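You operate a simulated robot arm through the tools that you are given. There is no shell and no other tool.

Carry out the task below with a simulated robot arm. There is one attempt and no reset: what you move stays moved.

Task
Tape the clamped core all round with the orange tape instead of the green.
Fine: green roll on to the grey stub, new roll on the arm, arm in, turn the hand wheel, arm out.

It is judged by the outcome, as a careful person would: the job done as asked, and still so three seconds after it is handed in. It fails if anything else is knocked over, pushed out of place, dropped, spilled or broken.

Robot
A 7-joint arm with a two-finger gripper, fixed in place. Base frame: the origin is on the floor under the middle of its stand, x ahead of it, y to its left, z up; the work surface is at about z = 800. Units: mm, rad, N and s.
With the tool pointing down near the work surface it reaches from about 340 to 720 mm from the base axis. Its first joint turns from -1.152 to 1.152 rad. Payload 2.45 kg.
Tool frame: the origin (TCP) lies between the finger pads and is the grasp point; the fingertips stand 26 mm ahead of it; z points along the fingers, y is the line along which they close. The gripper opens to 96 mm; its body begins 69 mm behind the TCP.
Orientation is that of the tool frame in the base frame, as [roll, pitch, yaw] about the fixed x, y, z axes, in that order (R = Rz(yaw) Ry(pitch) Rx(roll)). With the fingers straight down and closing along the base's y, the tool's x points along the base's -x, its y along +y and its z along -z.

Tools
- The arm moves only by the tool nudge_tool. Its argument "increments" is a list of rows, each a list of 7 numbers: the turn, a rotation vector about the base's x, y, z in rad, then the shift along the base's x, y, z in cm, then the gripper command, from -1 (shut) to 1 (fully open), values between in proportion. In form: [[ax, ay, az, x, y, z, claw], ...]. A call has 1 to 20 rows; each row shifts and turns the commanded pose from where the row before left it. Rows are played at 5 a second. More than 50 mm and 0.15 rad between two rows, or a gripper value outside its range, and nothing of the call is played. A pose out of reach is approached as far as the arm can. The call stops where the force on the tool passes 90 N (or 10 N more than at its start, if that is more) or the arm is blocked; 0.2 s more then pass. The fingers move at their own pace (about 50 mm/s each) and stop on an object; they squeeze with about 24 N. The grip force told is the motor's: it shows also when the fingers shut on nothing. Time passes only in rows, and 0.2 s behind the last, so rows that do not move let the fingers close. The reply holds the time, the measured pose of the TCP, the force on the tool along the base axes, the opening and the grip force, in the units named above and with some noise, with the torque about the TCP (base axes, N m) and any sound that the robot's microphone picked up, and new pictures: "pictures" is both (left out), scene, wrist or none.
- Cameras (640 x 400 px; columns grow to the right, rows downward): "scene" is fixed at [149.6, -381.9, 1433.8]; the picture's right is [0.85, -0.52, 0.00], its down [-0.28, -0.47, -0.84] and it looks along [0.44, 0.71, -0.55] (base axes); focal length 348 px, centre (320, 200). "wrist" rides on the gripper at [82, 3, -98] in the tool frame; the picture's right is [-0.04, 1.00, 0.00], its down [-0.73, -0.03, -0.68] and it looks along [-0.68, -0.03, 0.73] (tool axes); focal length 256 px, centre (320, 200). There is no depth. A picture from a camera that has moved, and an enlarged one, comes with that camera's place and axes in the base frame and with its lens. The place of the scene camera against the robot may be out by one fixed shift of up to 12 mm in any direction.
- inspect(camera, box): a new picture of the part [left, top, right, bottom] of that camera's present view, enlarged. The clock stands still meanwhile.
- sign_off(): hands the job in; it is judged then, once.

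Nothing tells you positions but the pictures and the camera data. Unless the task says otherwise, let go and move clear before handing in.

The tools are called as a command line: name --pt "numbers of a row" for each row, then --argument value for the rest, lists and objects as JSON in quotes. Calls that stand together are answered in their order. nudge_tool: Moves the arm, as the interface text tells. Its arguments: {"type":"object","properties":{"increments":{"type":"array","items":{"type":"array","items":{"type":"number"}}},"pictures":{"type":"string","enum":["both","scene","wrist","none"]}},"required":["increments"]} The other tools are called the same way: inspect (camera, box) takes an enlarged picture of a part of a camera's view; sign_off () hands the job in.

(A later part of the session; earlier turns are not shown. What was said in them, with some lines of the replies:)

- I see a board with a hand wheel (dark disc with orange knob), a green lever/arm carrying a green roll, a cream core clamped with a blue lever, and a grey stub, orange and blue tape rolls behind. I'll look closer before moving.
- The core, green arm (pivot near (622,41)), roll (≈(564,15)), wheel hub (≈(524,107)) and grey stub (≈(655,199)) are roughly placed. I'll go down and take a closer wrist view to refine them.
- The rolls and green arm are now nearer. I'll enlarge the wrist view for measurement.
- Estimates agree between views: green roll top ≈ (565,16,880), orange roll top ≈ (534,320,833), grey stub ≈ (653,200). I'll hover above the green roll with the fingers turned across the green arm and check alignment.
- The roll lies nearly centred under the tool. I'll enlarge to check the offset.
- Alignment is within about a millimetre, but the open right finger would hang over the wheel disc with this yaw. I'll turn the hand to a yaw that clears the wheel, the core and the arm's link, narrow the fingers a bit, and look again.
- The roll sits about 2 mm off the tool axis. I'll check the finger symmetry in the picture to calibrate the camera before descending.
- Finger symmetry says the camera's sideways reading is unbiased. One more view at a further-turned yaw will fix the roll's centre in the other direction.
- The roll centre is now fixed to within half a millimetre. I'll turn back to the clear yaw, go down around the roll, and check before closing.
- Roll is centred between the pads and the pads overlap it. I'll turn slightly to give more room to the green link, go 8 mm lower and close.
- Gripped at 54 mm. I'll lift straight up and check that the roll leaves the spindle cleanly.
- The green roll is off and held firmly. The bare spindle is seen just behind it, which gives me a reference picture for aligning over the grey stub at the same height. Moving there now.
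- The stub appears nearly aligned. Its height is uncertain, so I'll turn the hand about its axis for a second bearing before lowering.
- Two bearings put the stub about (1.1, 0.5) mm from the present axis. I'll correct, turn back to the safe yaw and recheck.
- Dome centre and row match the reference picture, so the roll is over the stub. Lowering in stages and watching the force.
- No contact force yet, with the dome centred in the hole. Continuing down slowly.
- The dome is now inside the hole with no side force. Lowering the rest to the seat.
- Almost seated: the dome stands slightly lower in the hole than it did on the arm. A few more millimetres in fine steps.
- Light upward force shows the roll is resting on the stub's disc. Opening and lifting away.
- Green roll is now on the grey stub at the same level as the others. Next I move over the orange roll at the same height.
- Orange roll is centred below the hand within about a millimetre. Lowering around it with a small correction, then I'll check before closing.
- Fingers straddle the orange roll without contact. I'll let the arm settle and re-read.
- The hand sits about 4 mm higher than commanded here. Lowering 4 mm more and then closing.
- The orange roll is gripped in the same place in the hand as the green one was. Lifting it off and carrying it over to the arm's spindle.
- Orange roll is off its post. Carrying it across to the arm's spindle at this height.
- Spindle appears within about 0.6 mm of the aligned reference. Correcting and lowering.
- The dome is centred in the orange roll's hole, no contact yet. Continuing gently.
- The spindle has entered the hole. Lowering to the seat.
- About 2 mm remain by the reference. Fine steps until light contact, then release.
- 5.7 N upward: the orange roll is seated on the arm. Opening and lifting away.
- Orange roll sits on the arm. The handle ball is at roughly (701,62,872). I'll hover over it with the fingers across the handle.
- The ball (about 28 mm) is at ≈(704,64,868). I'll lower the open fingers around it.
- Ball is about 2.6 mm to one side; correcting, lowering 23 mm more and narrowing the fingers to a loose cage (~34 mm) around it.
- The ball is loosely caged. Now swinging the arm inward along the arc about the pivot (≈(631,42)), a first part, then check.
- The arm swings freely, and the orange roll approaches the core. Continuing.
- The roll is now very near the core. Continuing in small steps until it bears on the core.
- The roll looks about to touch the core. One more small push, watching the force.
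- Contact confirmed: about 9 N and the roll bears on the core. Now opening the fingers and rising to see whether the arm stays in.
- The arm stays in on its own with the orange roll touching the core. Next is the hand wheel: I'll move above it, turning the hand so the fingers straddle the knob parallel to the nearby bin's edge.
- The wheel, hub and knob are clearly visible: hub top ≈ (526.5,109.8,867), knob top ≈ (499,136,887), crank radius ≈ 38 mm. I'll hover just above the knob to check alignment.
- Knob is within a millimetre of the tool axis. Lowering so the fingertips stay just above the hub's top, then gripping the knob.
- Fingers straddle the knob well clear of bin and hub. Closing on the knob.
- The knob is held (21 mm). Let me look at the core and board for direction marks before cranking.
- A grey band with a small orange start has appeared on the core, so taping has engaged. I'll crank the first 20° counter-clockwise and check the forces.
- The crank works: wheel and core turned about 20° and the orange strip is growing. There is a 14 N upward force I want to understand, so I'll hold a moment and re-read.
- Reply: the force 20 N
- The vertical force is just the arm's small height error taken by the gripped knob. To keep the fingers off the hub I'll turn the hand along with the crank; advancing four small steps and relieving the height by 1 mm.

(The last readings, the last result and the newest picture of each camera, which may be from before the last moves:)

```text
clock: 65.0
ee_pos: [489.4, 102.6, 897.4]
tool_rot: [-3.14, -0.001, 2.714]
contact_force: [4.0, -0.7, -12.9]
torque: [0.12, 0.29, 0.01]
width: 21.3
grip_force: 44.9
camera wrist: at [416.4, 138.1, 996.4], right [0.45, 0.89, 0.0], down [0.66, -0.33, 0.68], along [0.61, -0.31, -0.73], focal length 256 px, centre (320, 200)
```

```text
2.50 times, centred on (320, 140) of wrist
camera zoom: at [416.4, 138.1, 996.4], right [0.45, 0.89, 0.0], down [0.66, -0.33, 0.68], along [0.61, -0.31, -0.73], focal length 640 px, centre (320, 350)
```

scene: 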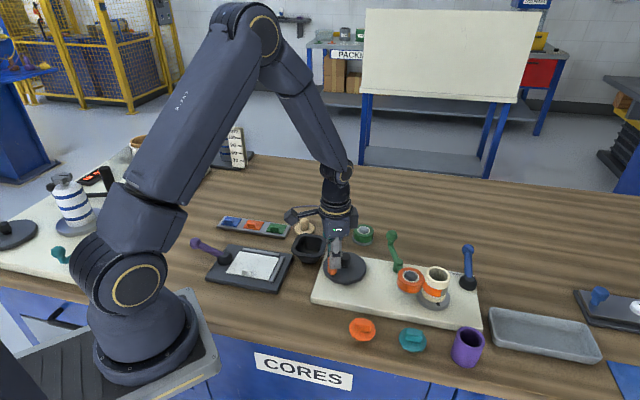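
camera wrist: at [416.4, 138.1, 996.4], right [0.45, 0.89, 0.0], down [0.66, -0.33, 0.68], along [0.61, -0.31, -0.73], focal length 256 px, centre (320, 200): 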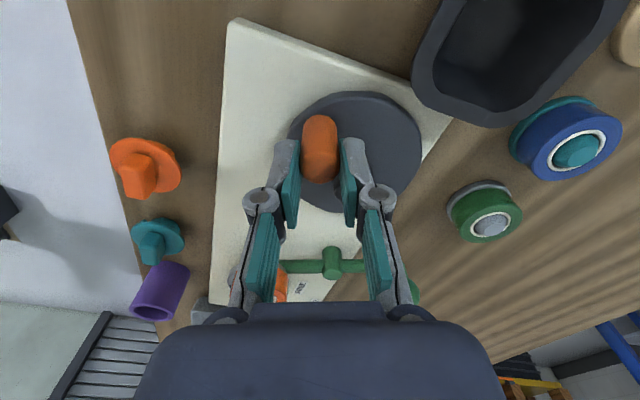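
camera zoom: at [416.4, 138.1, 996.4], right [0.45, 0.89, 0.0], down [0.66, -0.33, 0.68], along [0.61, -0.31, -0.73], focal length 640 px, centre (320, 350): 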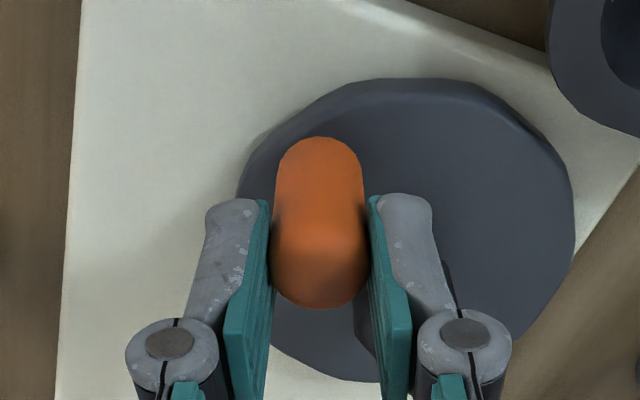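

Cranking works well: the core is already taped roughly a third of the way round. Continuing the arc with the hand turning along.

nudge_tool --pt "0 0 0.15 0.15 -0.55 -0.03 -1" --pt "0 0 0.15 0.231 -0.522 0 -1" --pt "0 0 0.15 0.306 -0.482 0 -1" --pt "0 0 0.15 0.375 -0.43 0 -1" --pt "0 0 0 0 0 0 -1"

inspect --camera "scene" --box '[390, 245, 470, 315]'

inspect --camera "wrist" --box '[220, 60, 420, 220]'

```text
clock: 66.2
ee_pos: [500.5, 82.2, 897.0]
tool_rot: [-3.14, -0.005, -2.97]
contact_force: [-6.8, -6.3, -8.2]
torque: [-0.34, 0.55, 0.02]
width: 21.4
grip_force: 44.9
camera wrist: at [418.9, 71.5, 996.8], right [-0.13, 0.99, 0.0], down [0.73, 0.1, 0.68], along [0.67, 0.09, -0.74], focal length 256 px, centre (320, 200)
```

scene: 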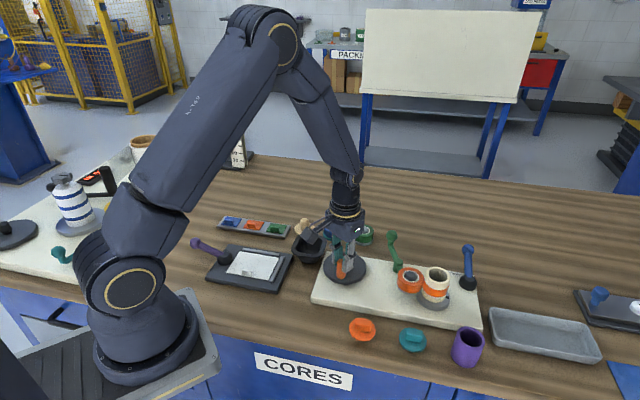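
wrist: 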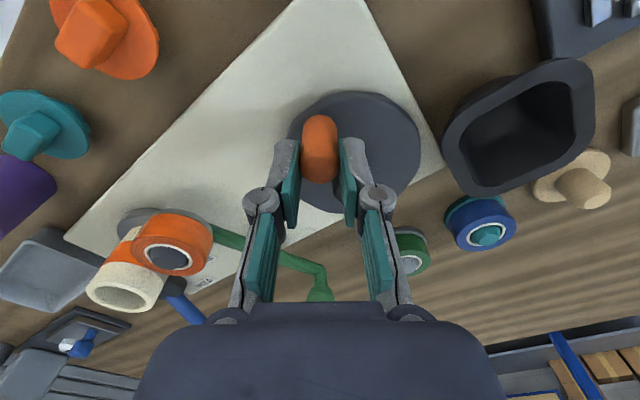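

```text
5.71 times, centred on (430, 280) of scene
camera zoom: at [149.6, -382.0, 1433.8], right [0.85, -0.52, 0.0], down [-0.28, -0.47, -0.84], along [0.44, 0.72, -0.55], focal length 1987 px, centre (-309, -257)
```

zoom: 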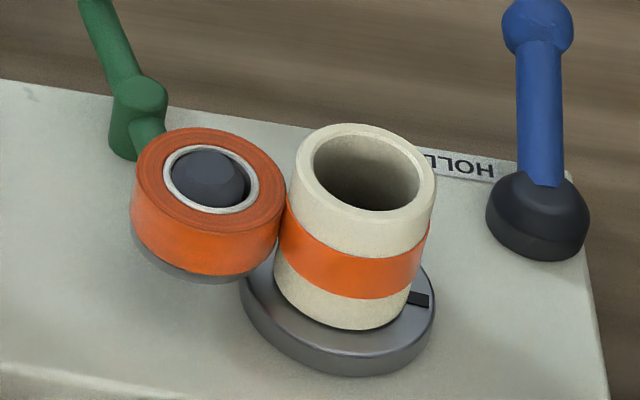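

```text
2.50 times, centred on (320, 140) of wrist
camera zoom: at [418.9, 71.5, 996.8], right [-0.13, 0.99, 0.0], down [0.73, 0.1, 0.68], along [0.67, 0.09, -0.74], focal length 640 px, centre (320, 350)
```

zoom: 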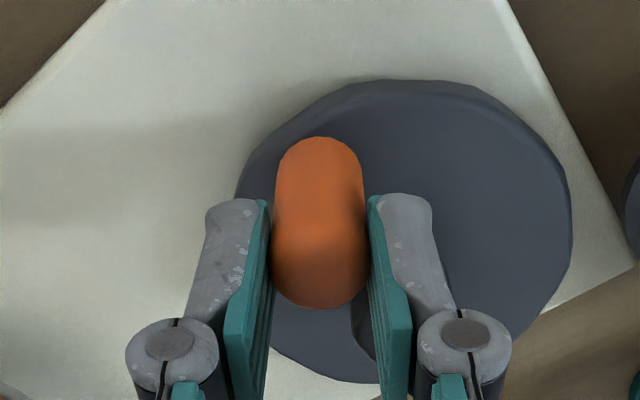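

About half the core is taped. Continuing; nudging slightly outward to ease the 9 N radial force.

nudge_tool --pt "0 0 0.15 0.38 -0.43 0 -1" --pt "0 0 0.15 0.46 -0.32 0 -1" --pt "0 0 0.15 0.525 -0.224 0 -1" --pt "0 0 0.15 0.553 -0.144 0 -1" --pt "0 0 0 0 0 0 -1"

inspect --camera "scene" --box '[390, 245, 470, 315]'

inspect --camera "wrist" --box '[220, 60, 420, 220]'

```text
clock: 67.4
ee_pos: [519.3, 72.0, 896.9]
tool_rot: [3.141, 0.0, -2.371]
contact_force: [-1.6, -2.9, -21.9]
torque: [0.05, -0.08, 0.0]
width: 21.4
grip_force: 44.8
camera wrist: at [459.1, 16.8, 996.6], right [-0.67, 0.74, 0.0], down [0.55, 0.49, 0.68], along [0.51, 0.45, -0.73], focal length 256 px, centre (320, 200)
```

scene: 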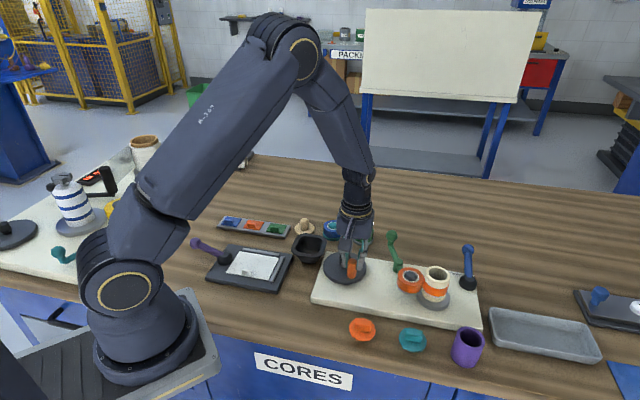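
wrist: 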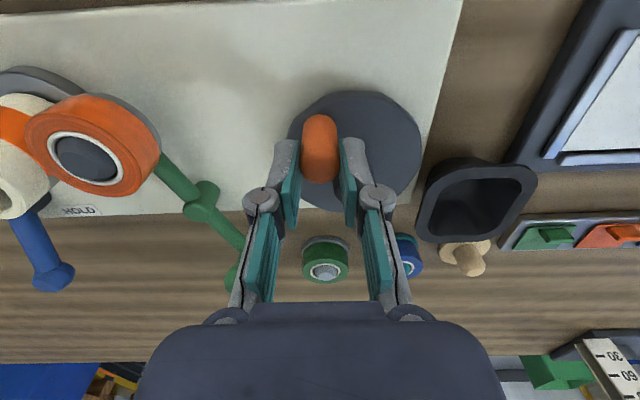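

```text
5.71 times, centred on (430, 280) of scene
camera zoom: at [149.9, -381.9, 1433.8], right [0.85, -0.52, 0.0], down [-0.28, -0.47, -0.84], along [0.44, 0.71, -0.55], focal length 1987 px, centre (-309, -257)
```

zoom: 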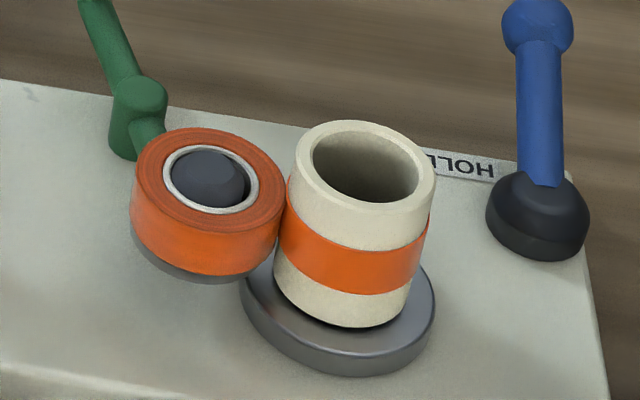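

```text
2.50 times, centred on (320, 140) of wrist
camera zoom: at [459.1, 16.8, 996.6], right [-0.67, 0.74, 0.0], down [0.55, 0.49, 0.68], along [0.51, 0.45, -0.73], focal length 640 px, centre (320, 350)
```

zoom: 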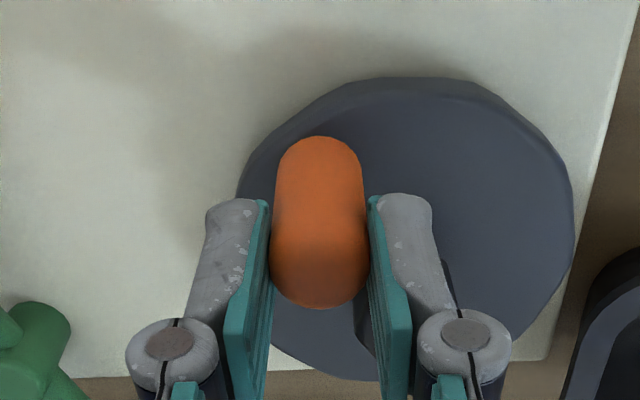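

Going smoothly; the arm pulls up slightly, so I'll relieve 1 mm downwards and continue.

nudge_tool --pt "0 0 0.15 0.567 -0.059 -0.08 -1" --pt "0 0 0.15 0.571 0.026 0 -1" --pt "0 0 0.15 0.56 0.111 0 -1" --pt "0 0 0.15 0.537 0.193 0 -1" --pt "0 0 0 0 0 0 -1"

inspect --camera "scene" --box '[390, 245, 470, 315]'

inspect --camera "wrist" --box '[220, 60, 420, 220]'

```text
clock: 68.6
ee_pos: [541.5, 74.1, 897.0]
tool_rot: [-3.14, 0.003, -1.77]
contact_force: [0.0, -3.1, 3.5]
torque: [0.06, 0.02, -0.01]
width: 21.2
grip_force: 45.4
camera wrist: at [522.4, -5.2, 996.6], right [-0.97, 0.24, 0.0], down [0.17, 0.71, 0.68], along [0.16, 0.66, -0.73], focal length 256 px, centre (320, 200)
```

scene: 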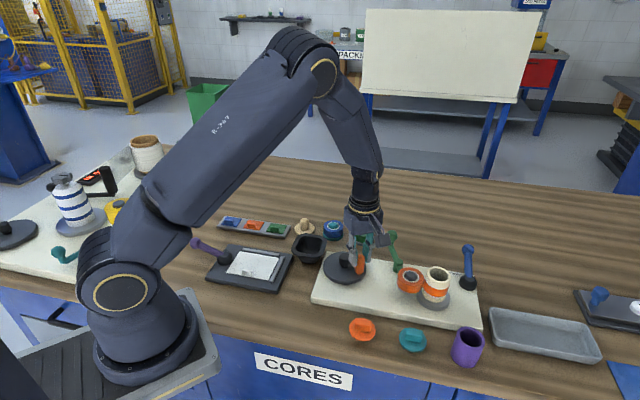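
wrist: 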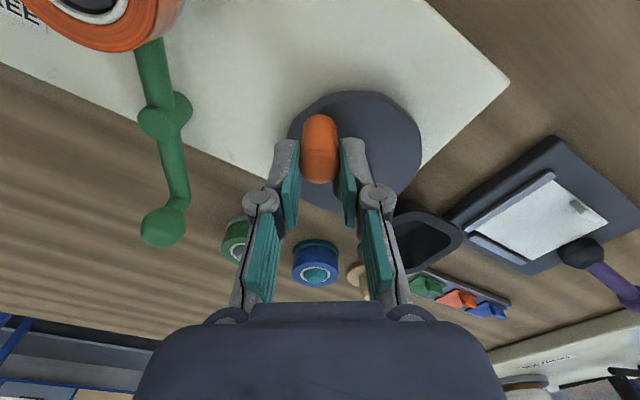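

```text
5.71 times, centred on (430, 280) of scene
camera zoom: at [149.6, -382.0, 1433.8], right [0.85, -0.52, 0.0], down [-0.28, -0.47, -0.84], along [0.44, 0.72, -0.55], focal length 1987 px, centre (-309, -257)
```

zoom: 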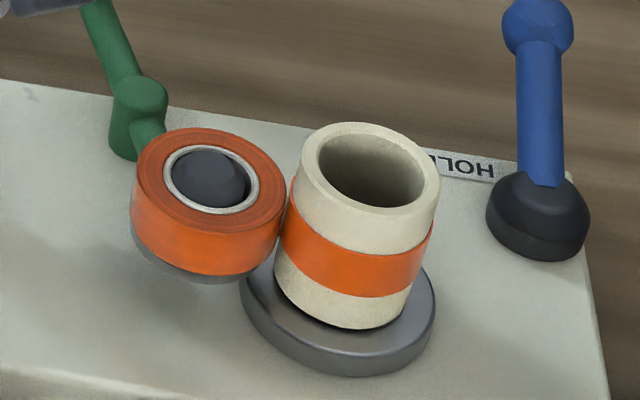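

```text
2.50 times, centred on (320, 140) of wrist
camera zoom: at [522.4, -5.2, 996.6], right [-0.97, 0.24, 0.0], down [0.17, 0.71, 0.68], along [0.16, 0.66, -0.73], focal length 640 px, centre (320, 350)
```

zoom: 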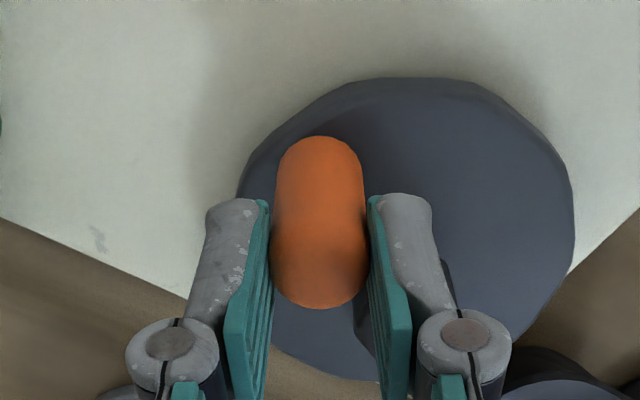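

Over 157° of wheel so far. The hand still turns freely, so I'll keep going.

nudge_tool --pt "0 0 0.15 0.502 0.272 0 -1" --pt "0 0 0.15 0.456 0.343 0 -1" --pt "0 0 0.15 0.4 0.408 0 -1" --pt "0 0 0 0 0 0 -1"

inspect --camera "scene" --box '[390, 245, 470, 315]'

inspect --camera "wrist" --box '[220, 60, 420, 220]'

```text
clock: 69.6
ee_pos: [556.6, 85.8, 896.9]
tool_rot: [-3.141, 0.0, -1.32]
contact_force: [-1.1, 0.2, 14.0]
torque: [0.17, 0.08, 0.02]
width: 21.1
grip_force: 45.3
camera wrist: at [572.3, 4.4, 996.6], right [-0.98, -0.21, 0.0], down [-0.16, 0.72, 0.68], along [-0.14, 0.66, -0.73], focal length 256 px, centre (320, 200)
```

scene: 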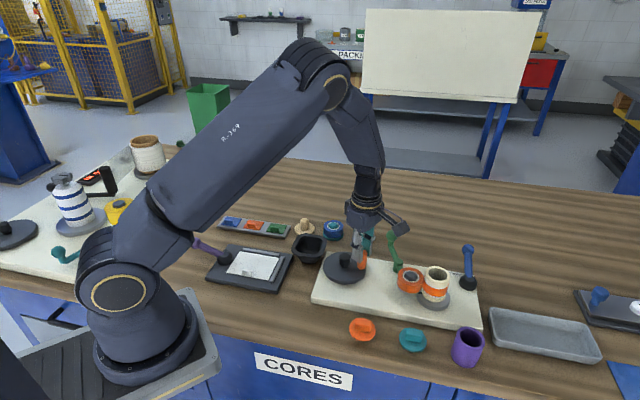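
wrist: 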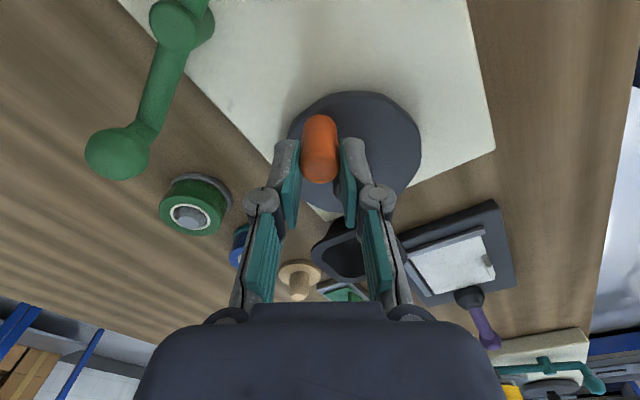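

```text
5.71 times, centred on (430, 280) of scene
camera zoom: at [149.4, -381.9, 1433.8], right [0.85, -0.52, 0.0], down [-0.28, -0.47, -0.84], along [0.44, 0.72, -0.55], focal length 1987 px, centre (-309, -257)
```

zoom: 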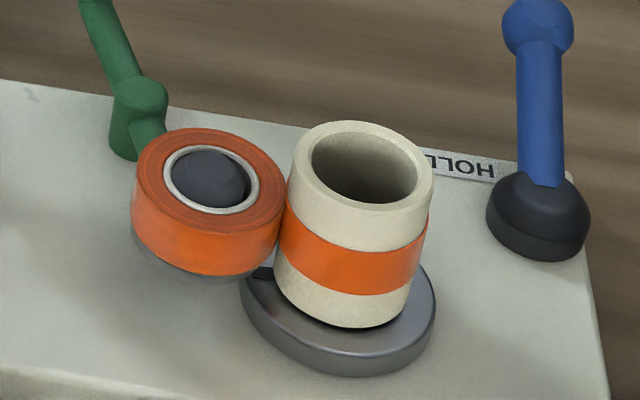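

```text
2.50 times, centred on (320, 140) of wrist
camera zoom: at [572.3, 4.4, 996.6], right [-0.98, -0.21, 0.0], down [-0.16, 0.72, 0.68], along [-0.14, 0.66, -0.73], focal length 640 px, centre (320, 350)
```

zoom: 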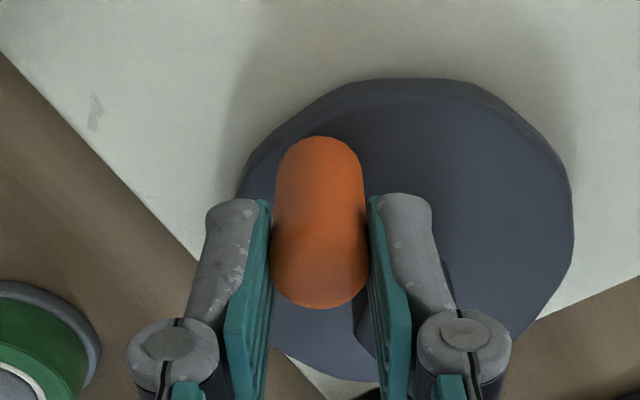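

The chuck's mark is back at its start: about one full core turn. I'll add an overlap of another ~35° of wheel to be sure it is taped all round.

nudge_tool --pt "0 0 0.15 0.334 0.463 0.05 -1" --pt "0 0 0.15 0.261 0.508 0 -1" --pt "0 0 0.15 0.183 0.541 0 -1" --pt "0 0 0.15 0.099 0.562 0 -1" --pt "0 0 0 0 0 0 -1"

inspect --camera "scene" --box '[390, 245, 470, 315]'

inspect --camera "wrist" --box '[220, 60, 420, 220]'

```text
clock: 70.8
ee_pos: [565.0, 106.0, 897.5]
tool_rot: [-3.141, -0.001, -0.721]
contact_force: [5.1, -1.6, -1.1]
torque: [-0.24, -0.47, 0.0]
width: 21.0
grip_force: 45.3
camera wrist: at [623.1, 48.4, 996.7], right [-0.69, -0.73, 0.0], down [-0.53, 0.51, 0.68], along [-0.49, 0.47, -0.73], focal length 256 px, centre (320, 200)
```

scene: 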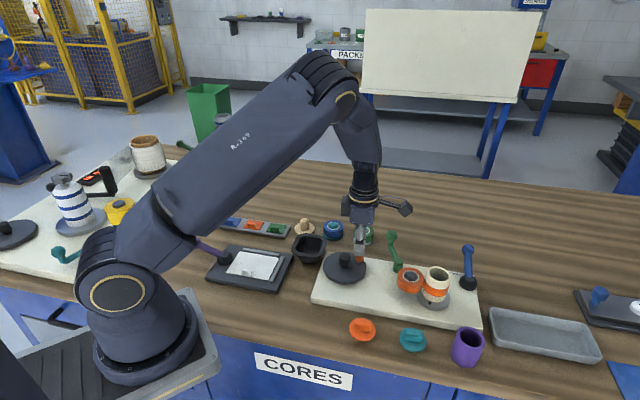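
wrist: 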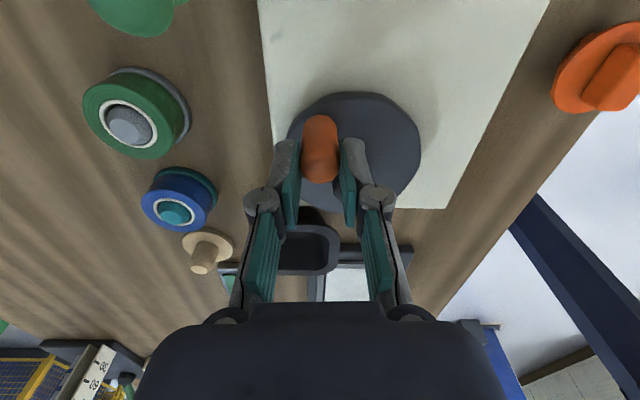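

```text
5.71 times, centred on (430, 280) of scene
camera zoom: at [149.8, -381.9, 1433.8], right [0.85, -0.52, 0.0], down [-0.28, -0.47, -0.84], along [0.44, 0.71, -0.55], focal length 1987 px, centre (-309, -257)
```

zoom: 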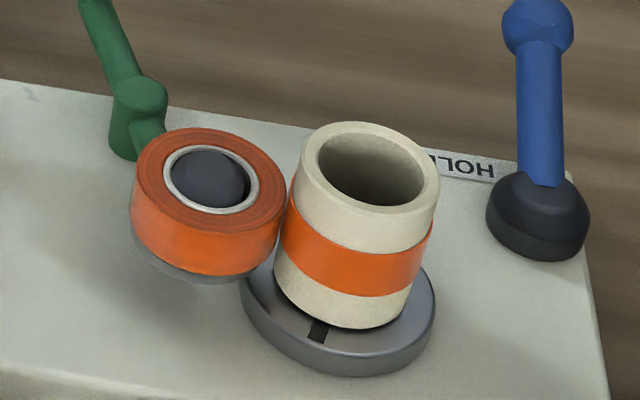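

```text
2.50 times, centred on (320, 140) of wrist
camera zoom: at [623.1, 48.4, 996.7], right [-0.69, -0.73, 0.0], down [-0.53, 0.51, 0.68], along [-0.49, 0.47, -0.73], focal length 640 px, centre (320, 350)
```

zoom: 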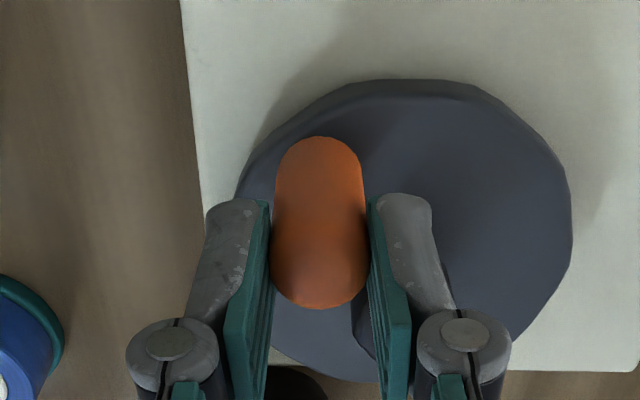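

The mark has gone well past its start, so the core is wrapped with overlap. Releasing the knob and rising.

nudge_tool --pt "0 0 0 0 0 0 -0.1" --pt "0 0 0 0 0 0 -0.1" --pt "0 0 0 0 0 1.0 -0.1" --pt "0 0 0 0 0 2.0 -0.1" --pt "0 0 0 0 0 3.0 -0.1" --pt "0 0 0 0 0 3.0 -0.1" --pt "0 0 0 0 0 0 -0.1"

inspect --camera "scene" --box '[310, 220, 480, 320]'

```text
clock: 72.4
ee_pos: [566.7, 106.7, 989.0]
tool_rot: [3.141, -0.001, -0.72]
contact_force: [-0.3, 0.0, 0.6]
torque: [0.02, 0.0, -0.01]
width: 43.3
grip_force: 0.1
camera wrist: at [624.4, 49.4, 1087.3], right [-0.69, -0.72, 0.0], down [-0.53, 0.51, 0.68], along [-0.49, 0.47, -0.73], focal length 256 px, centre (320, 200)
```

scene: 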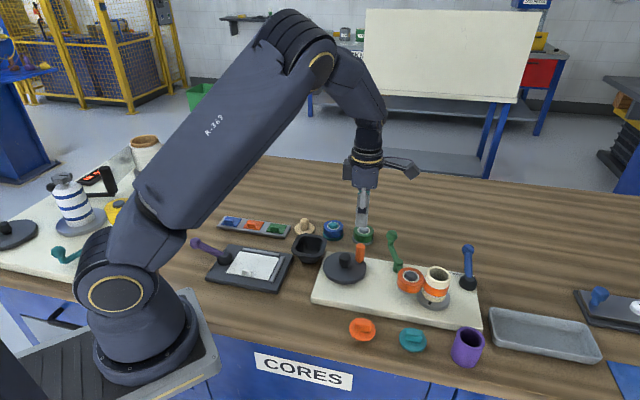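
wrist: 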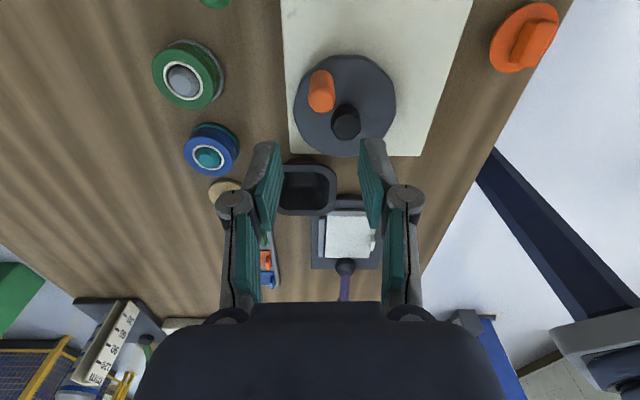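

```text
3.76 times, centred on (395, 270) of scene
camera zoom: at [149.6, -381.9, 1433.8], right [0.85, -0.52, 0.0], down [-0.28, -0.47, -0.84], along [0.44, 0.71, -0.55], focal length 1309 px, centre (38, -64)
```

zoom: 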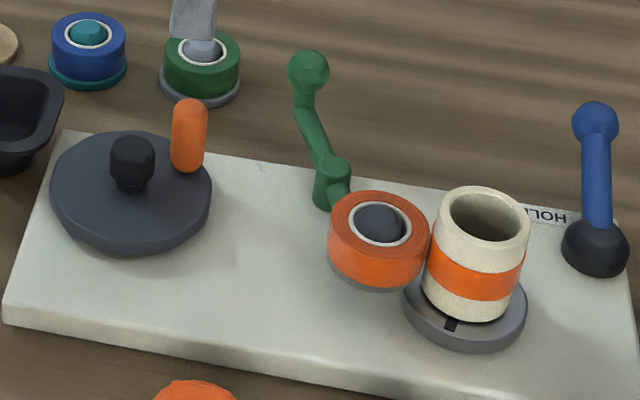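

Wheel released; the orange band is complete on the visible side. Now I go back to the handle ball (≈(668,109)) to swing the arm out.

nudge_tool --pt "0 0 -0.138 1.0 0.02 0 0.2" --pt "0 0 -0.138 1.0 0.02 0 0.2" --pt "0 0 -0.138 1.0 0.02 0 0.2" --pt "0 0 -0.138 1.0 0.02 0 0.2" --pt "0 0 -0.138 1.0 0.02 0 0.2" --pt "0 0 -0.138 1.0 0.02 0 0.2" --pt "0 0 -0.138 1.0 0.02 0 0.2" --pt "0 0 -0.138 1.0 0.02 0 0.2" --pt "0 0 -0.138 1.0 0.02 -1.0 0.2" --pt "0 0 -0.138 1.0 0.02 -2.0 0.2" --pt "0 0 0 0 0 -1.0 0.2" --pt "0 0 0 0 0 0 0.2" --pt "0 0 0 0 0 0 0.2"

inspect --camera "wrist" --box '[220, 40, 420, 200]'

```text
clock: 75.2
ee_pos: [664.9, 108.6, 947.8]
tool_rot: [-3.141, 0.001, -2.103]
contact_force: [1.0, -0.2, 0.0]
torque: [-0.01, -0.04, 0.03]
width: 57.7
grip_force: 0.1
camera wrist: at [620.3, 38.6, 1046.6], right [-0.84, 0.54, 0.0], down [0.4, 0.62, 0.68], along [0.37, 0.57, -0.73], focal length 256 px, centre (320, 200)
```

scene: 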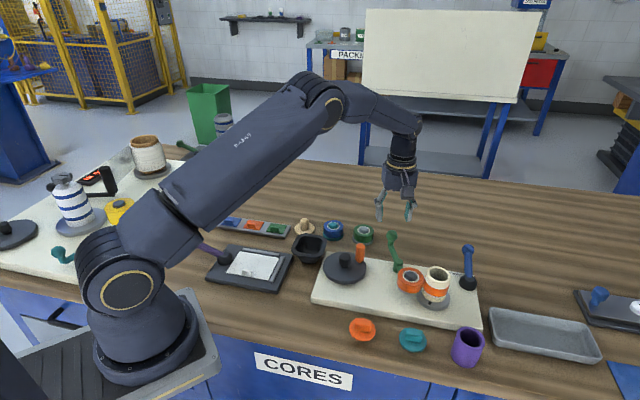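
wrist: 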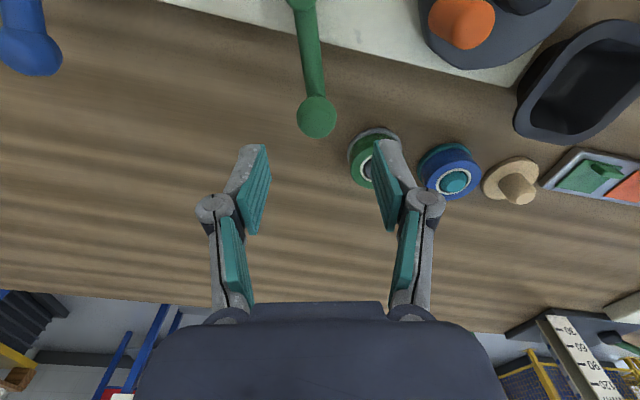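

```text
2.50 times, centred on (320, 120) of wrist
camera zoom: at [620.3, 38.6, 1046.6], right [-0.84, 0.54, 0.0], down [0.4, 0.62, 0.68], along [0.37, 0.57, -0.73], focal length 640 px, centre (320, 400)
```

zoom: 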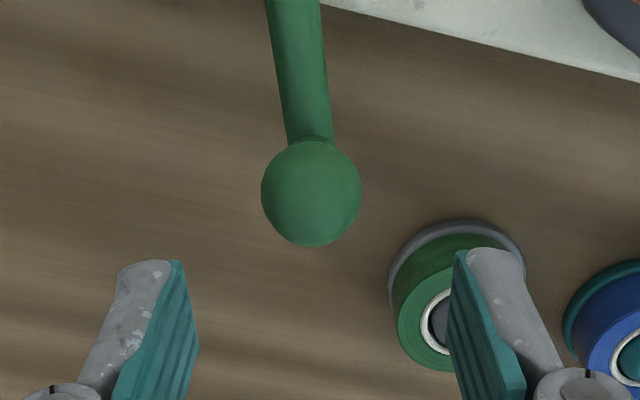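

The ball is about 3 mm to the left of the tool axis. Correcting, lowering around it and caging it as before.

nudge_tool --pt "0 0 0 0.25 -0.14 -1.5 0.2" --pt "0 0 0 0 0 -2.0 0.2" --pt "0 0 0 0 0 -2.0 0.2" --pt "0 0 0 0 0 -1.2 0.2" --pt "0 0 0 0 0 -0.8 0.2" --pt "0 0 0 0 0 0 0.2" --pt "0 0 0 0 0 0 -0.27" --pt "0 0 0 0 0 0 -0.27"

inspect --camera "wrist" --box '[220, 80, 420, 240]'

inspect --camera "scene" --box '[340, 190, 480, 310]'

```text
clock: 77.0
ee_pos: [667.6, 106.6, 870.9]
tool_rot: [-3.142, 0.001, -2.103]
contact_force: [-0.1, 0.5, -1.0]
torque: [0.03, -0.01, 0.01]
width: 35.1
grip_force: 0.1
camera wrist: at [621.7, 36.7, 970.7], right [-0.84, 0.54, 0.0], down [0.4, 0.62, 0.68], along [0.37, 0.57, -0.73], focal length 256 px, centre (320, 200)
```

scene: 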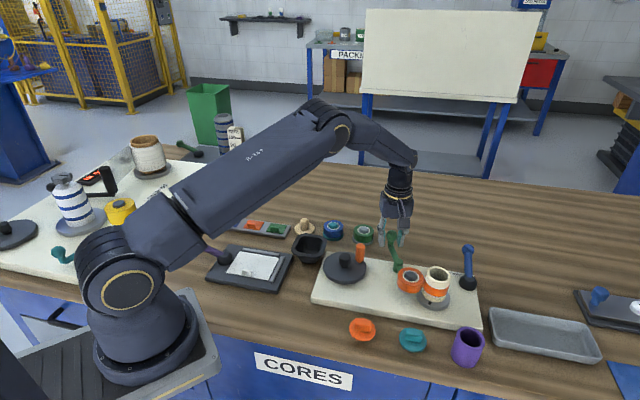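
wrist: 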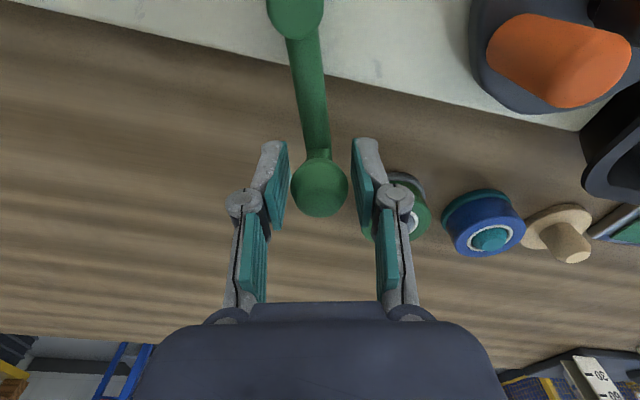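

```text
2.50 times, centred on (320, 160) of wrist
camera zoom: at [621.7, 36.7, 970.7], right [-0.84, 0.54, 0.0], down [0.4, 0.62, 0.68], along [0.37, 0.57, -0.73], focal length 640 px, centre (320, 300)
```

zoom: 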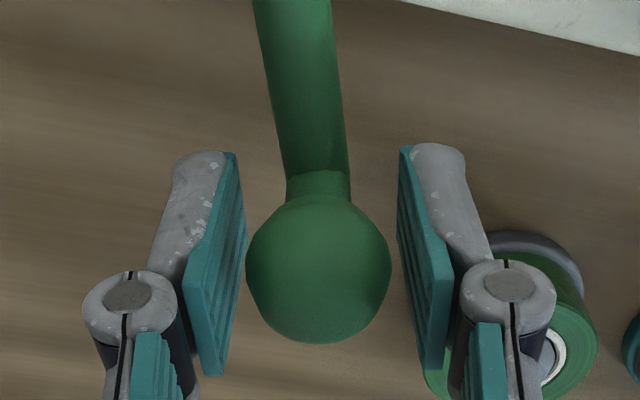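

```text
3.33 times, centred on (410, 250) of scene
camera zoom: at [149.6, -381.9, 1433.8], right [0.85, -0.52, 0.0], down [-0.28, -0.47, -0.84], along [0.44, 0.71, -0.55], focal length 1159 px, centre (20, 33)
```

zoom: 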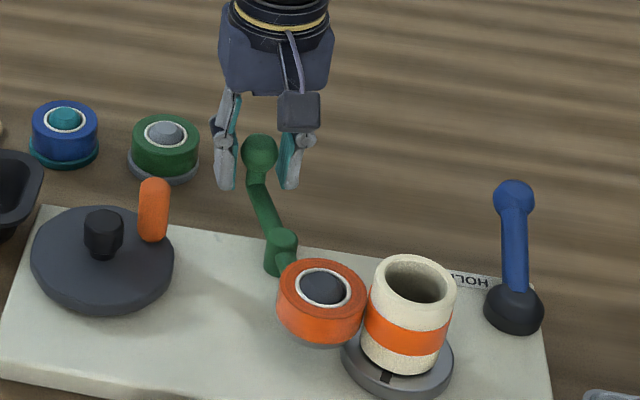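

Ball caged. Swinging the arm back out along the reverse arc, first half.

nudge_tool --pt "0 0 -0.075 0.48 -0.3 0 -0.27" --pt "0 0 -0.075 0.45 -0.33 0 -0.27" --pt "0 0 -0.075 0.43 -0.36 0 -0.27" --pt "0 0 -0.075 0.41 -0.39 0 -0.27" --pt "0 0 -0.075 0.37 -0.43 0 -0.27" --pt "0 0 0 0 0 0 -0.27"

inspect --camera "scene" --box '[340, 190, 480, 310]'

inspect --camera "wrist" --box '[220, 80, 420, 240]'

```text
clock: 78.4
ee_pos: [688.3, 87.0, 870.6]
tool_rot: [-3.141, 0.0, -2.477]
contact_force: [-0.5, 0.4, 0.4]
torque: [0.0, -0.05, 0.03]
width: 35.4
grip_force: 0.4
camera wrist: at [621.7, 38.8, 971.2], right [-0.58, 0.81, 0.0], down [0.6, 0.43, 0.68], along [0.55, 0.4, -0.73], focal length 256 px, centre (320, 200)
```

scene: 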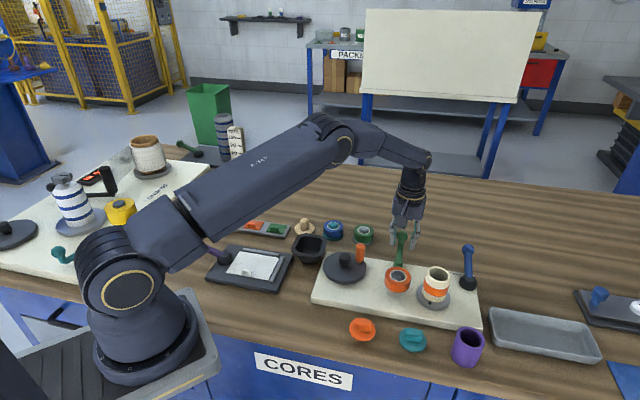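
wrist: 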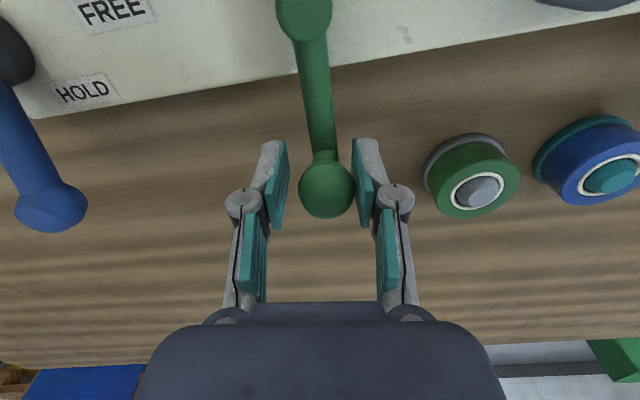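

```text
3.33 times, centred on (410, 250) of scene
camera zoom: at [149.6, -381.9, 1433.8], right [0.85, -0.52, 0.0], down [-0.28, -0.47, -0.84], along [0.44, 0.71, -0.55], focal length 1159 px, centre (20, 33)
```

zoom: 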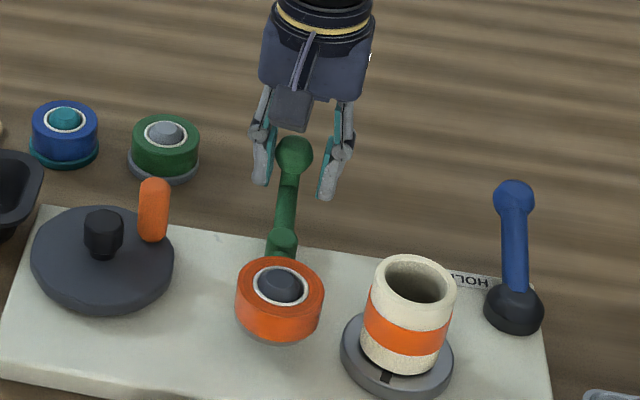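

```text
2.50 times, centred on (320, 160) of wrist
camera zoom: at [621.7, 38.8, 971.2], right [-0.58, 0.81, 0.0], down [0.6, 0.43, 0.68], along [0.55, 0.4, -0.73], focal length 640 px, centre (320, 300)
```

zoom: 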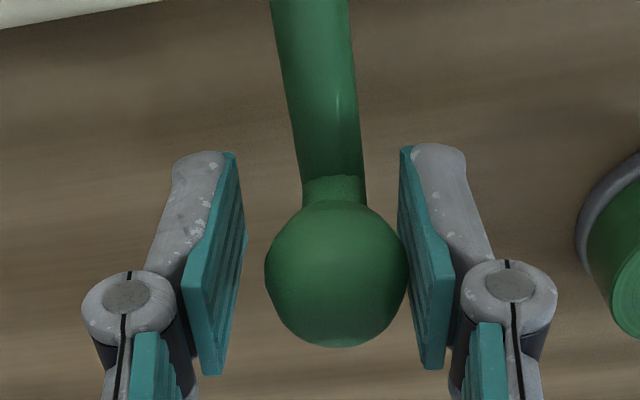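

Arm is moving out and the band stays on the core. Completing the swing to the original out position.

nudge_tool --pt "0 0 -0.075 0.36 -0.45 0 -0.27" --pt "0 0 -0.075 0.32 -0.47 0 -0.27" --pt "0 0 -0.075 0.28 -0.49 0 -0.27" --pt "0 0 -0.075 0.24 -0.52 0 -0.27" --pt "0 0 -0.075 0.19 -0.53 0 -0.27" --pt "0 0 -0.05 0.1 -0.36 0 -0.27" --pt "0 0 0 0 0 0 -0.27"

inspect --camera "scene" --box '[340, 190, 480, 310]'

inspect --camera "wrist" --box '[220, 80, 420, 240]'

```text
clock: 80.0
ee_pos: [701.5, 60.4, 872.4]
tool_rot: [3.14, -0.002, -2.904]
contact_force: [-3.5, 4.9, -0.9]
torque: [-0.07, 0.0, 0.1]
width: 38.9
grip_force: 2.6
camera wrist: at [622.1, 43.6, 971.0], right [-0.2, 0.98, 0.0], down [0.72, 0.14, 0.68], along [0.66, 0.13, -0.74], focal length 256 px, centre (320, 200)
```

scene: 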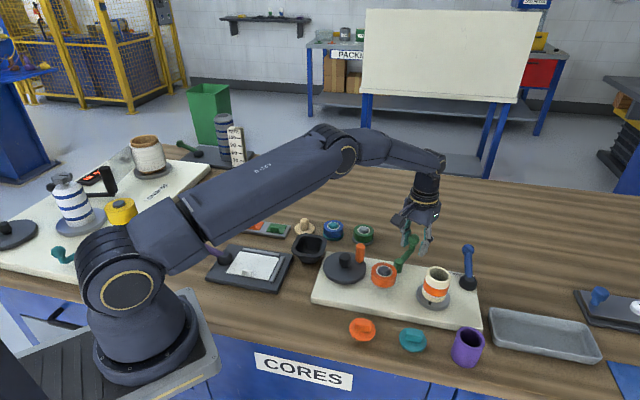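
wrist: 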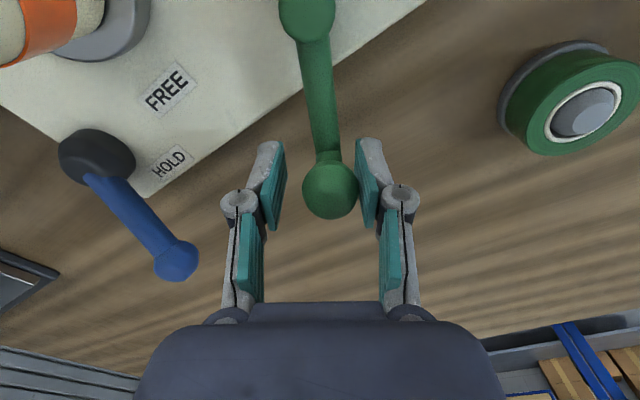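

```text
3.33 times, centred on (410, 250) of scene
camera zoom: at [149.6, -381.7, 1433.9], right [0.85, -0.52, 0.0], down [-0.28, -0.47, -0.84], along [0.44, 0.71, -0.55], focal length 1159 px, centre (20, 33)
```

zoom: 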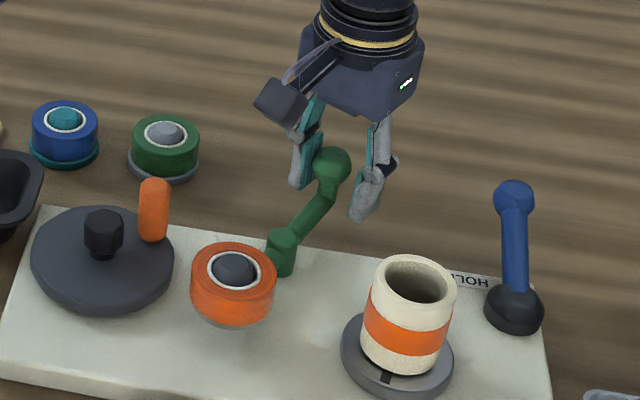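

```text
2.50 times, centred on (320, 160) of wrist
camera zoom: at [622.1, 43.6, 971.0], right [-0.2, 0.98, 0.0], down [0.72, 0.14, 0.68], along [0.66, 0.13, -0.74], focal length 640 px, centre (320, 300)
```

zoom: 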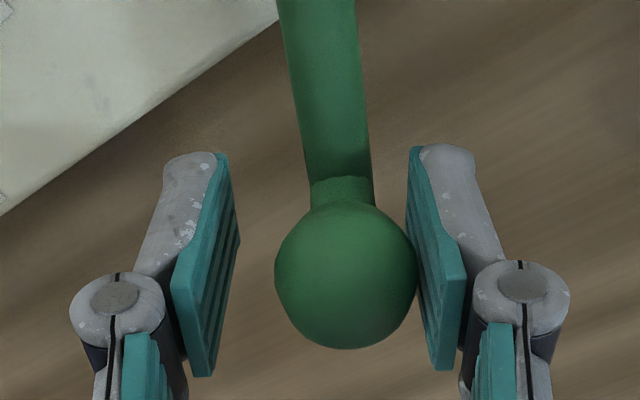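

The arm is at its out stop (6 N against it), roll back at its original place. Opening and rising clear.

nudge_tool --pt "0 0 0 0 0 0 0.3" --pt "0 0 0 0 0 0 0.3" --pt "0 0 0 0 0 1.0 0.3" --pt "0 0 0 0 0 2.0 0.3" --pt "0 0 0 0 0 3.0 0.3" --pt "0 0 0 0 0 3.0 0.3" --pt "0 0 0 0 0 3.0 0.3" --pt "0 0 0 0 0 0 0.3"

inspect --camera "scene" --box '[340, 210, 480, 320]'

inspect --camera "wrist" --box '[60, 0, 320, 180]'

```text
clock: 81.8
ee_pos: [705.4, 59.3, 992.9]
tool_rot: [-3.141, 0.0, -2.904]
contact_force: [0.4, -0.2, -0.2]
torque: [0.02, -0.01, 0.0]
width: 62.2
grip_force: 0.0
camera wrist: at [623.8, 43.3, 1092.3], right [-0.2, 0.98, 0.0], down [0.72, 0.14, 0.68], along [0.67, 0.13, -0.73], focal length 256 px, centre (320, 200)
```

scene: 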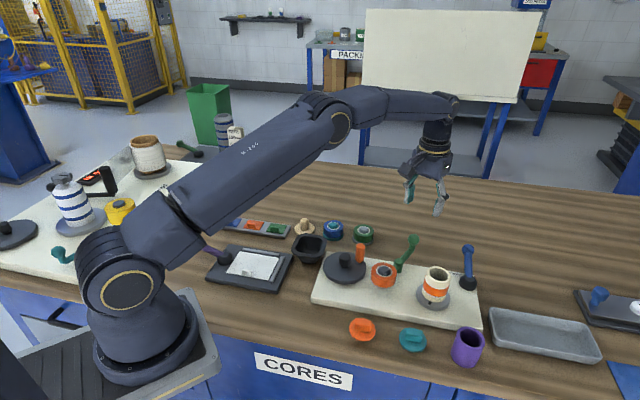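
wrist: 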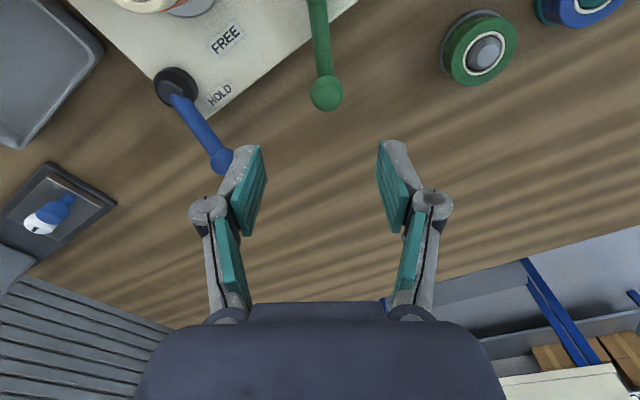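

```text
3.64 times, centred on (410, 265) of scene
camera zoom: at [149.6, -381.9, 1433.8], right [0.85, -0.52, 0.0], down [-0.28, -0.47, -0.84], along [0.44, 0.71, -0.55], focal length 1265 px, centre (-7, -36)
```

zoom: 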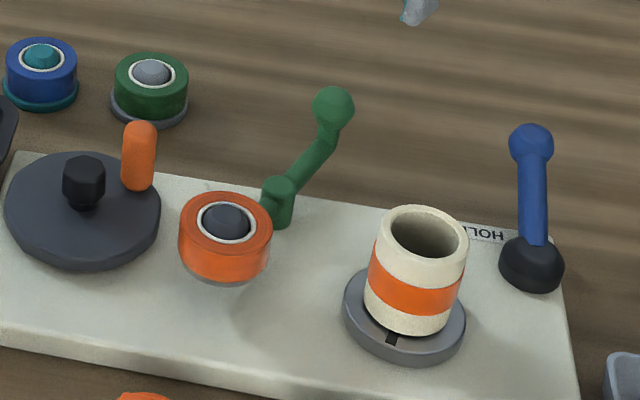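

```text
2.22 times, centred on (190, 90) of wrist
camera zoom: at [623.8, 43.3, 1092.3], right [-0.2, 0.98, 0.0], down [0.72, 0.14, 0.68], along [0.67, 0.13, -0.73], focal length 569 px, centre (609, 444)
```

zoom: 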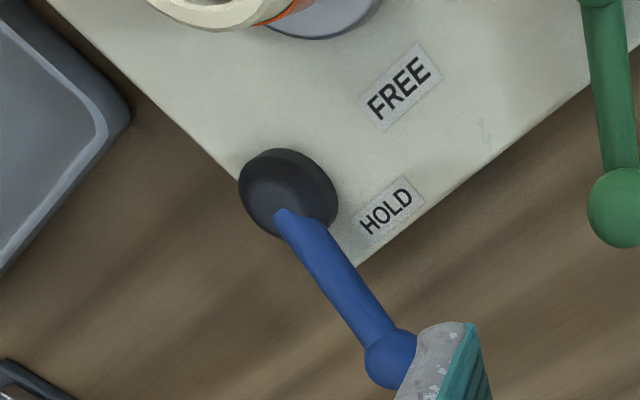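

Everything looks right. I'll take one more look at the far side of the core with the wrist camera to confirm the tape goes all round.

nudge_tool --pt "0 0 -0.15 -1.0 -0.8 0.3 0.3" --pt "0 0 -0.15 -1.0 -0.8 0.3 0.3" --pt "0 0 -0.15 -1.0 -0.8 0.3 0.3" --pt "0 0 -0.15 -1.0 -0.8 0.3 0.3" --pt "0 0 -0.15 -1.0 -0.8 0.3 0.3" --pt "0 0 -0.15 -1.0 -0.8 0 0.3" --pt "0 0 -0.15 -1.0 -0.8 0 0.3" --pt "0 0 -0.15 -1.0 -0.8 0 0.3" --pt "0 0 -0.15 -0.5 -0.8 0 0.3" --pt "0 0 0 0 0 0 0.3"

inspect --camera "wrist" --box '[220, 60, 420, 200]'

```text
clock: 84.0
ee_pos: [617.8, -12.2, 1008.2]
tool_rot: [3.141, 0.0, 2.029]
contact_force: [-0.7, 0.2, -0.7]
torque: [-0.01, -0.01, 0.02]
width: 62.4
grip_force: 0.0
camera wrist: at [584.3, 61.6, 1107.0], right [0.91, 0.41, 0.0], down [0.3, -0.67, 0.68], along [0.28, -0.62, -0.73], focal length 256 px, centre (320, 200)
```

scene: 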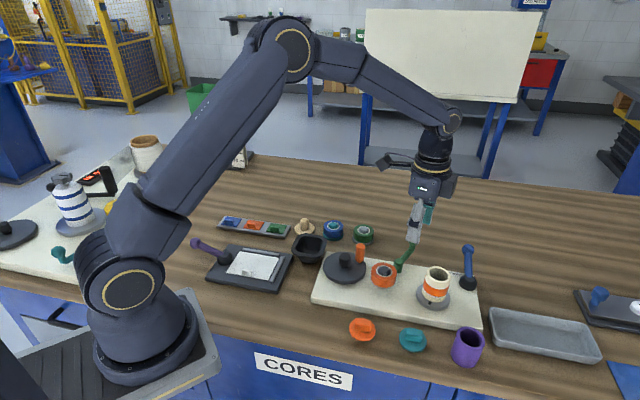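
wrist: 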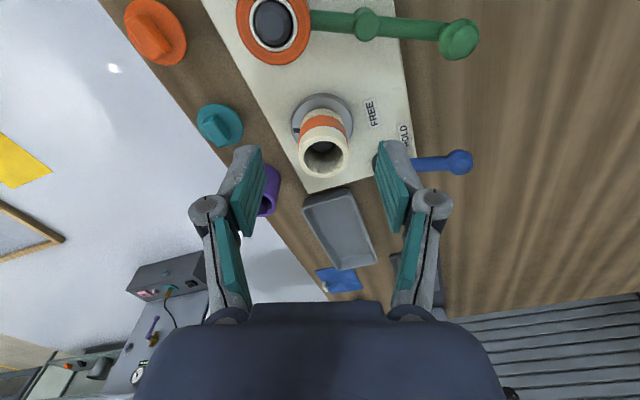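

```text
2.86 times, centred on (320, 130) of wrist
camera zoom: at [584.3, 61.6, 1107.0], right [0.91, 0.41, 0.0], down [0.3, -0.67, 0.68], along [0.28, -0.62, -0.73], focal length 731 px, centre (320, 400)
```

zoom: 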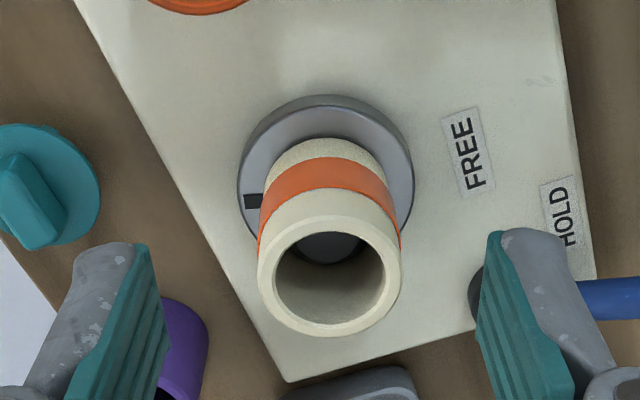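

Tape is seen on this side too, and the earlier frames cover the rest of the turn. I'll move the hand up and back, clear of everything, and take a last look.

nudge_tool --pt "0 0 0.15 -1.5 0.5 1.5 0.6" --pt "0 0 0.15 -2.0 0.8 1.5 0.6" --pt "0 0 0.15 -2.0 0.8 1.5 0.6" --pt "0 0 0.15 -2.0 0.8 1.5 0.6" --pt "0 0 0.15 -2.0 0.8 1.5 0.6" --pt "0 0 0.15 -2.0 0.8 1.0 0.6" --pt "0 0 0.15 -1.5 0.8 0 0.6" --pt "0 0 0 0 0 0 0.6"

inspect --camera "scene" --box '[270, 200, 490, 330]'

inspect --camera "wrist" --box '[200, 0, 480, 200]'

```text
clock: 85.8
ee_pos: [487.3, 42.1, 1092.0]
tool_rot: [3.141, 0.0, 3.082]
contact_force: [-0.2, 0.0, -0.3]
torque: [0.02, 0.0, 0.04]
width: 76.6
grip_force: 0.0
camera wrist: at [405.7, 49.5, 1191.1], right [0.1, 1.0, 0.0], down [0.73, -0.07, 0.68], along [0.68, -0.07, -0.73], focal length 256 px, centre (320, 200)
```

scene: 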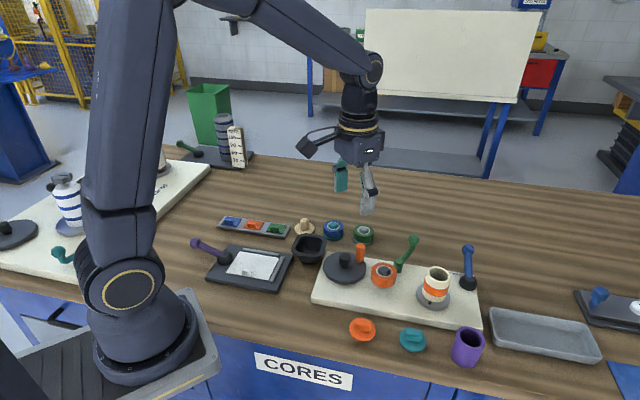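
wrist: 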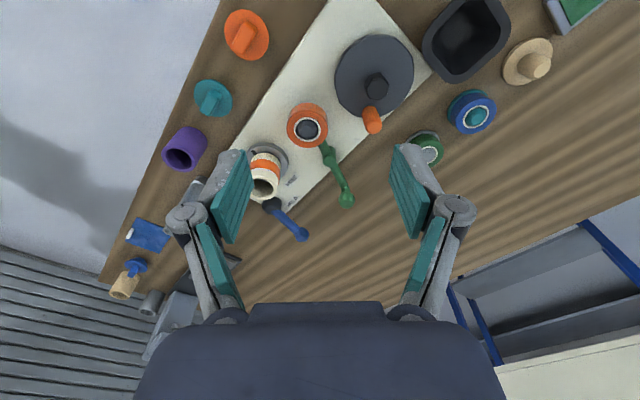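

```text
2.91 times, centred on (380, 265) of scene
camera zoom: at [149.6, -381.9, 1433.8], right [0.85, -0.52, 0.0], down [-0.28, -0.47, -0.84], along [0.44, 0.71, -0.55], focal length 1012 px, centre (146, 11)
```

zoom: 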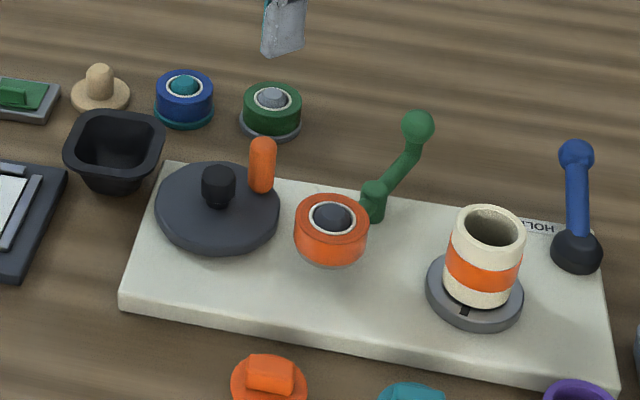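

```text
2.00 times, centred on (340, 100) of wrist
camera zoom: at [405.7, 49.5, 1191.1], right [0.1, 1.0, 0.0], down [0.73, -0.07, 0.68], along [0.68, -0.07, -0.73], focal length 512 px, centre (280, 400)
```

zoom: 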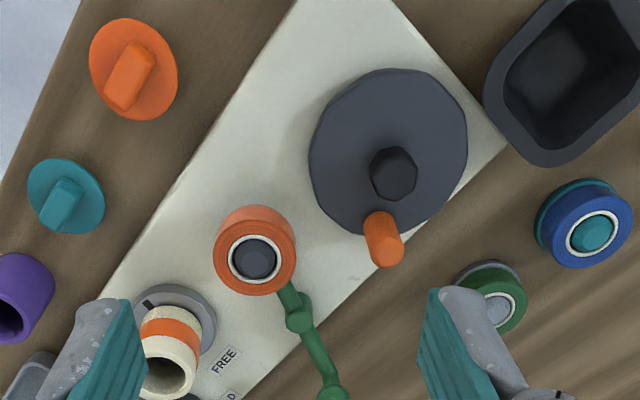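

The green roll is on the grey stub and the orange roll is on the arm. The core carries an orange band from more than one full turn, the arm is out, and nothing else has been disturbed. The hand is clear, so I'm handing the job in.

sign_off

```text
The job is handed in.
```

The clamped core now has a continuous orange band all the way round, and I have handed the job in. I turned the wheel about 218°, which took the core past one full turn, so the tape overlaps.

- **Rolls:** the green roll is seated on the grey stub, and the orange roll is on the green arm. The orange roll's own post is now empty.
- **Arm and wheel:** I swung the arm in until the roll pressed on the core. After the wheel was turned, I swung it back out to its stop.
- **Check:** I saw orange tape on the sides facing the cameras at the end. I didn't see the far side at the end; earlier pictures taken during the turn show it taped.
- **Other items:** in the last pictures, nothing else had moved or fallen. The hand is up and clear of the bench.
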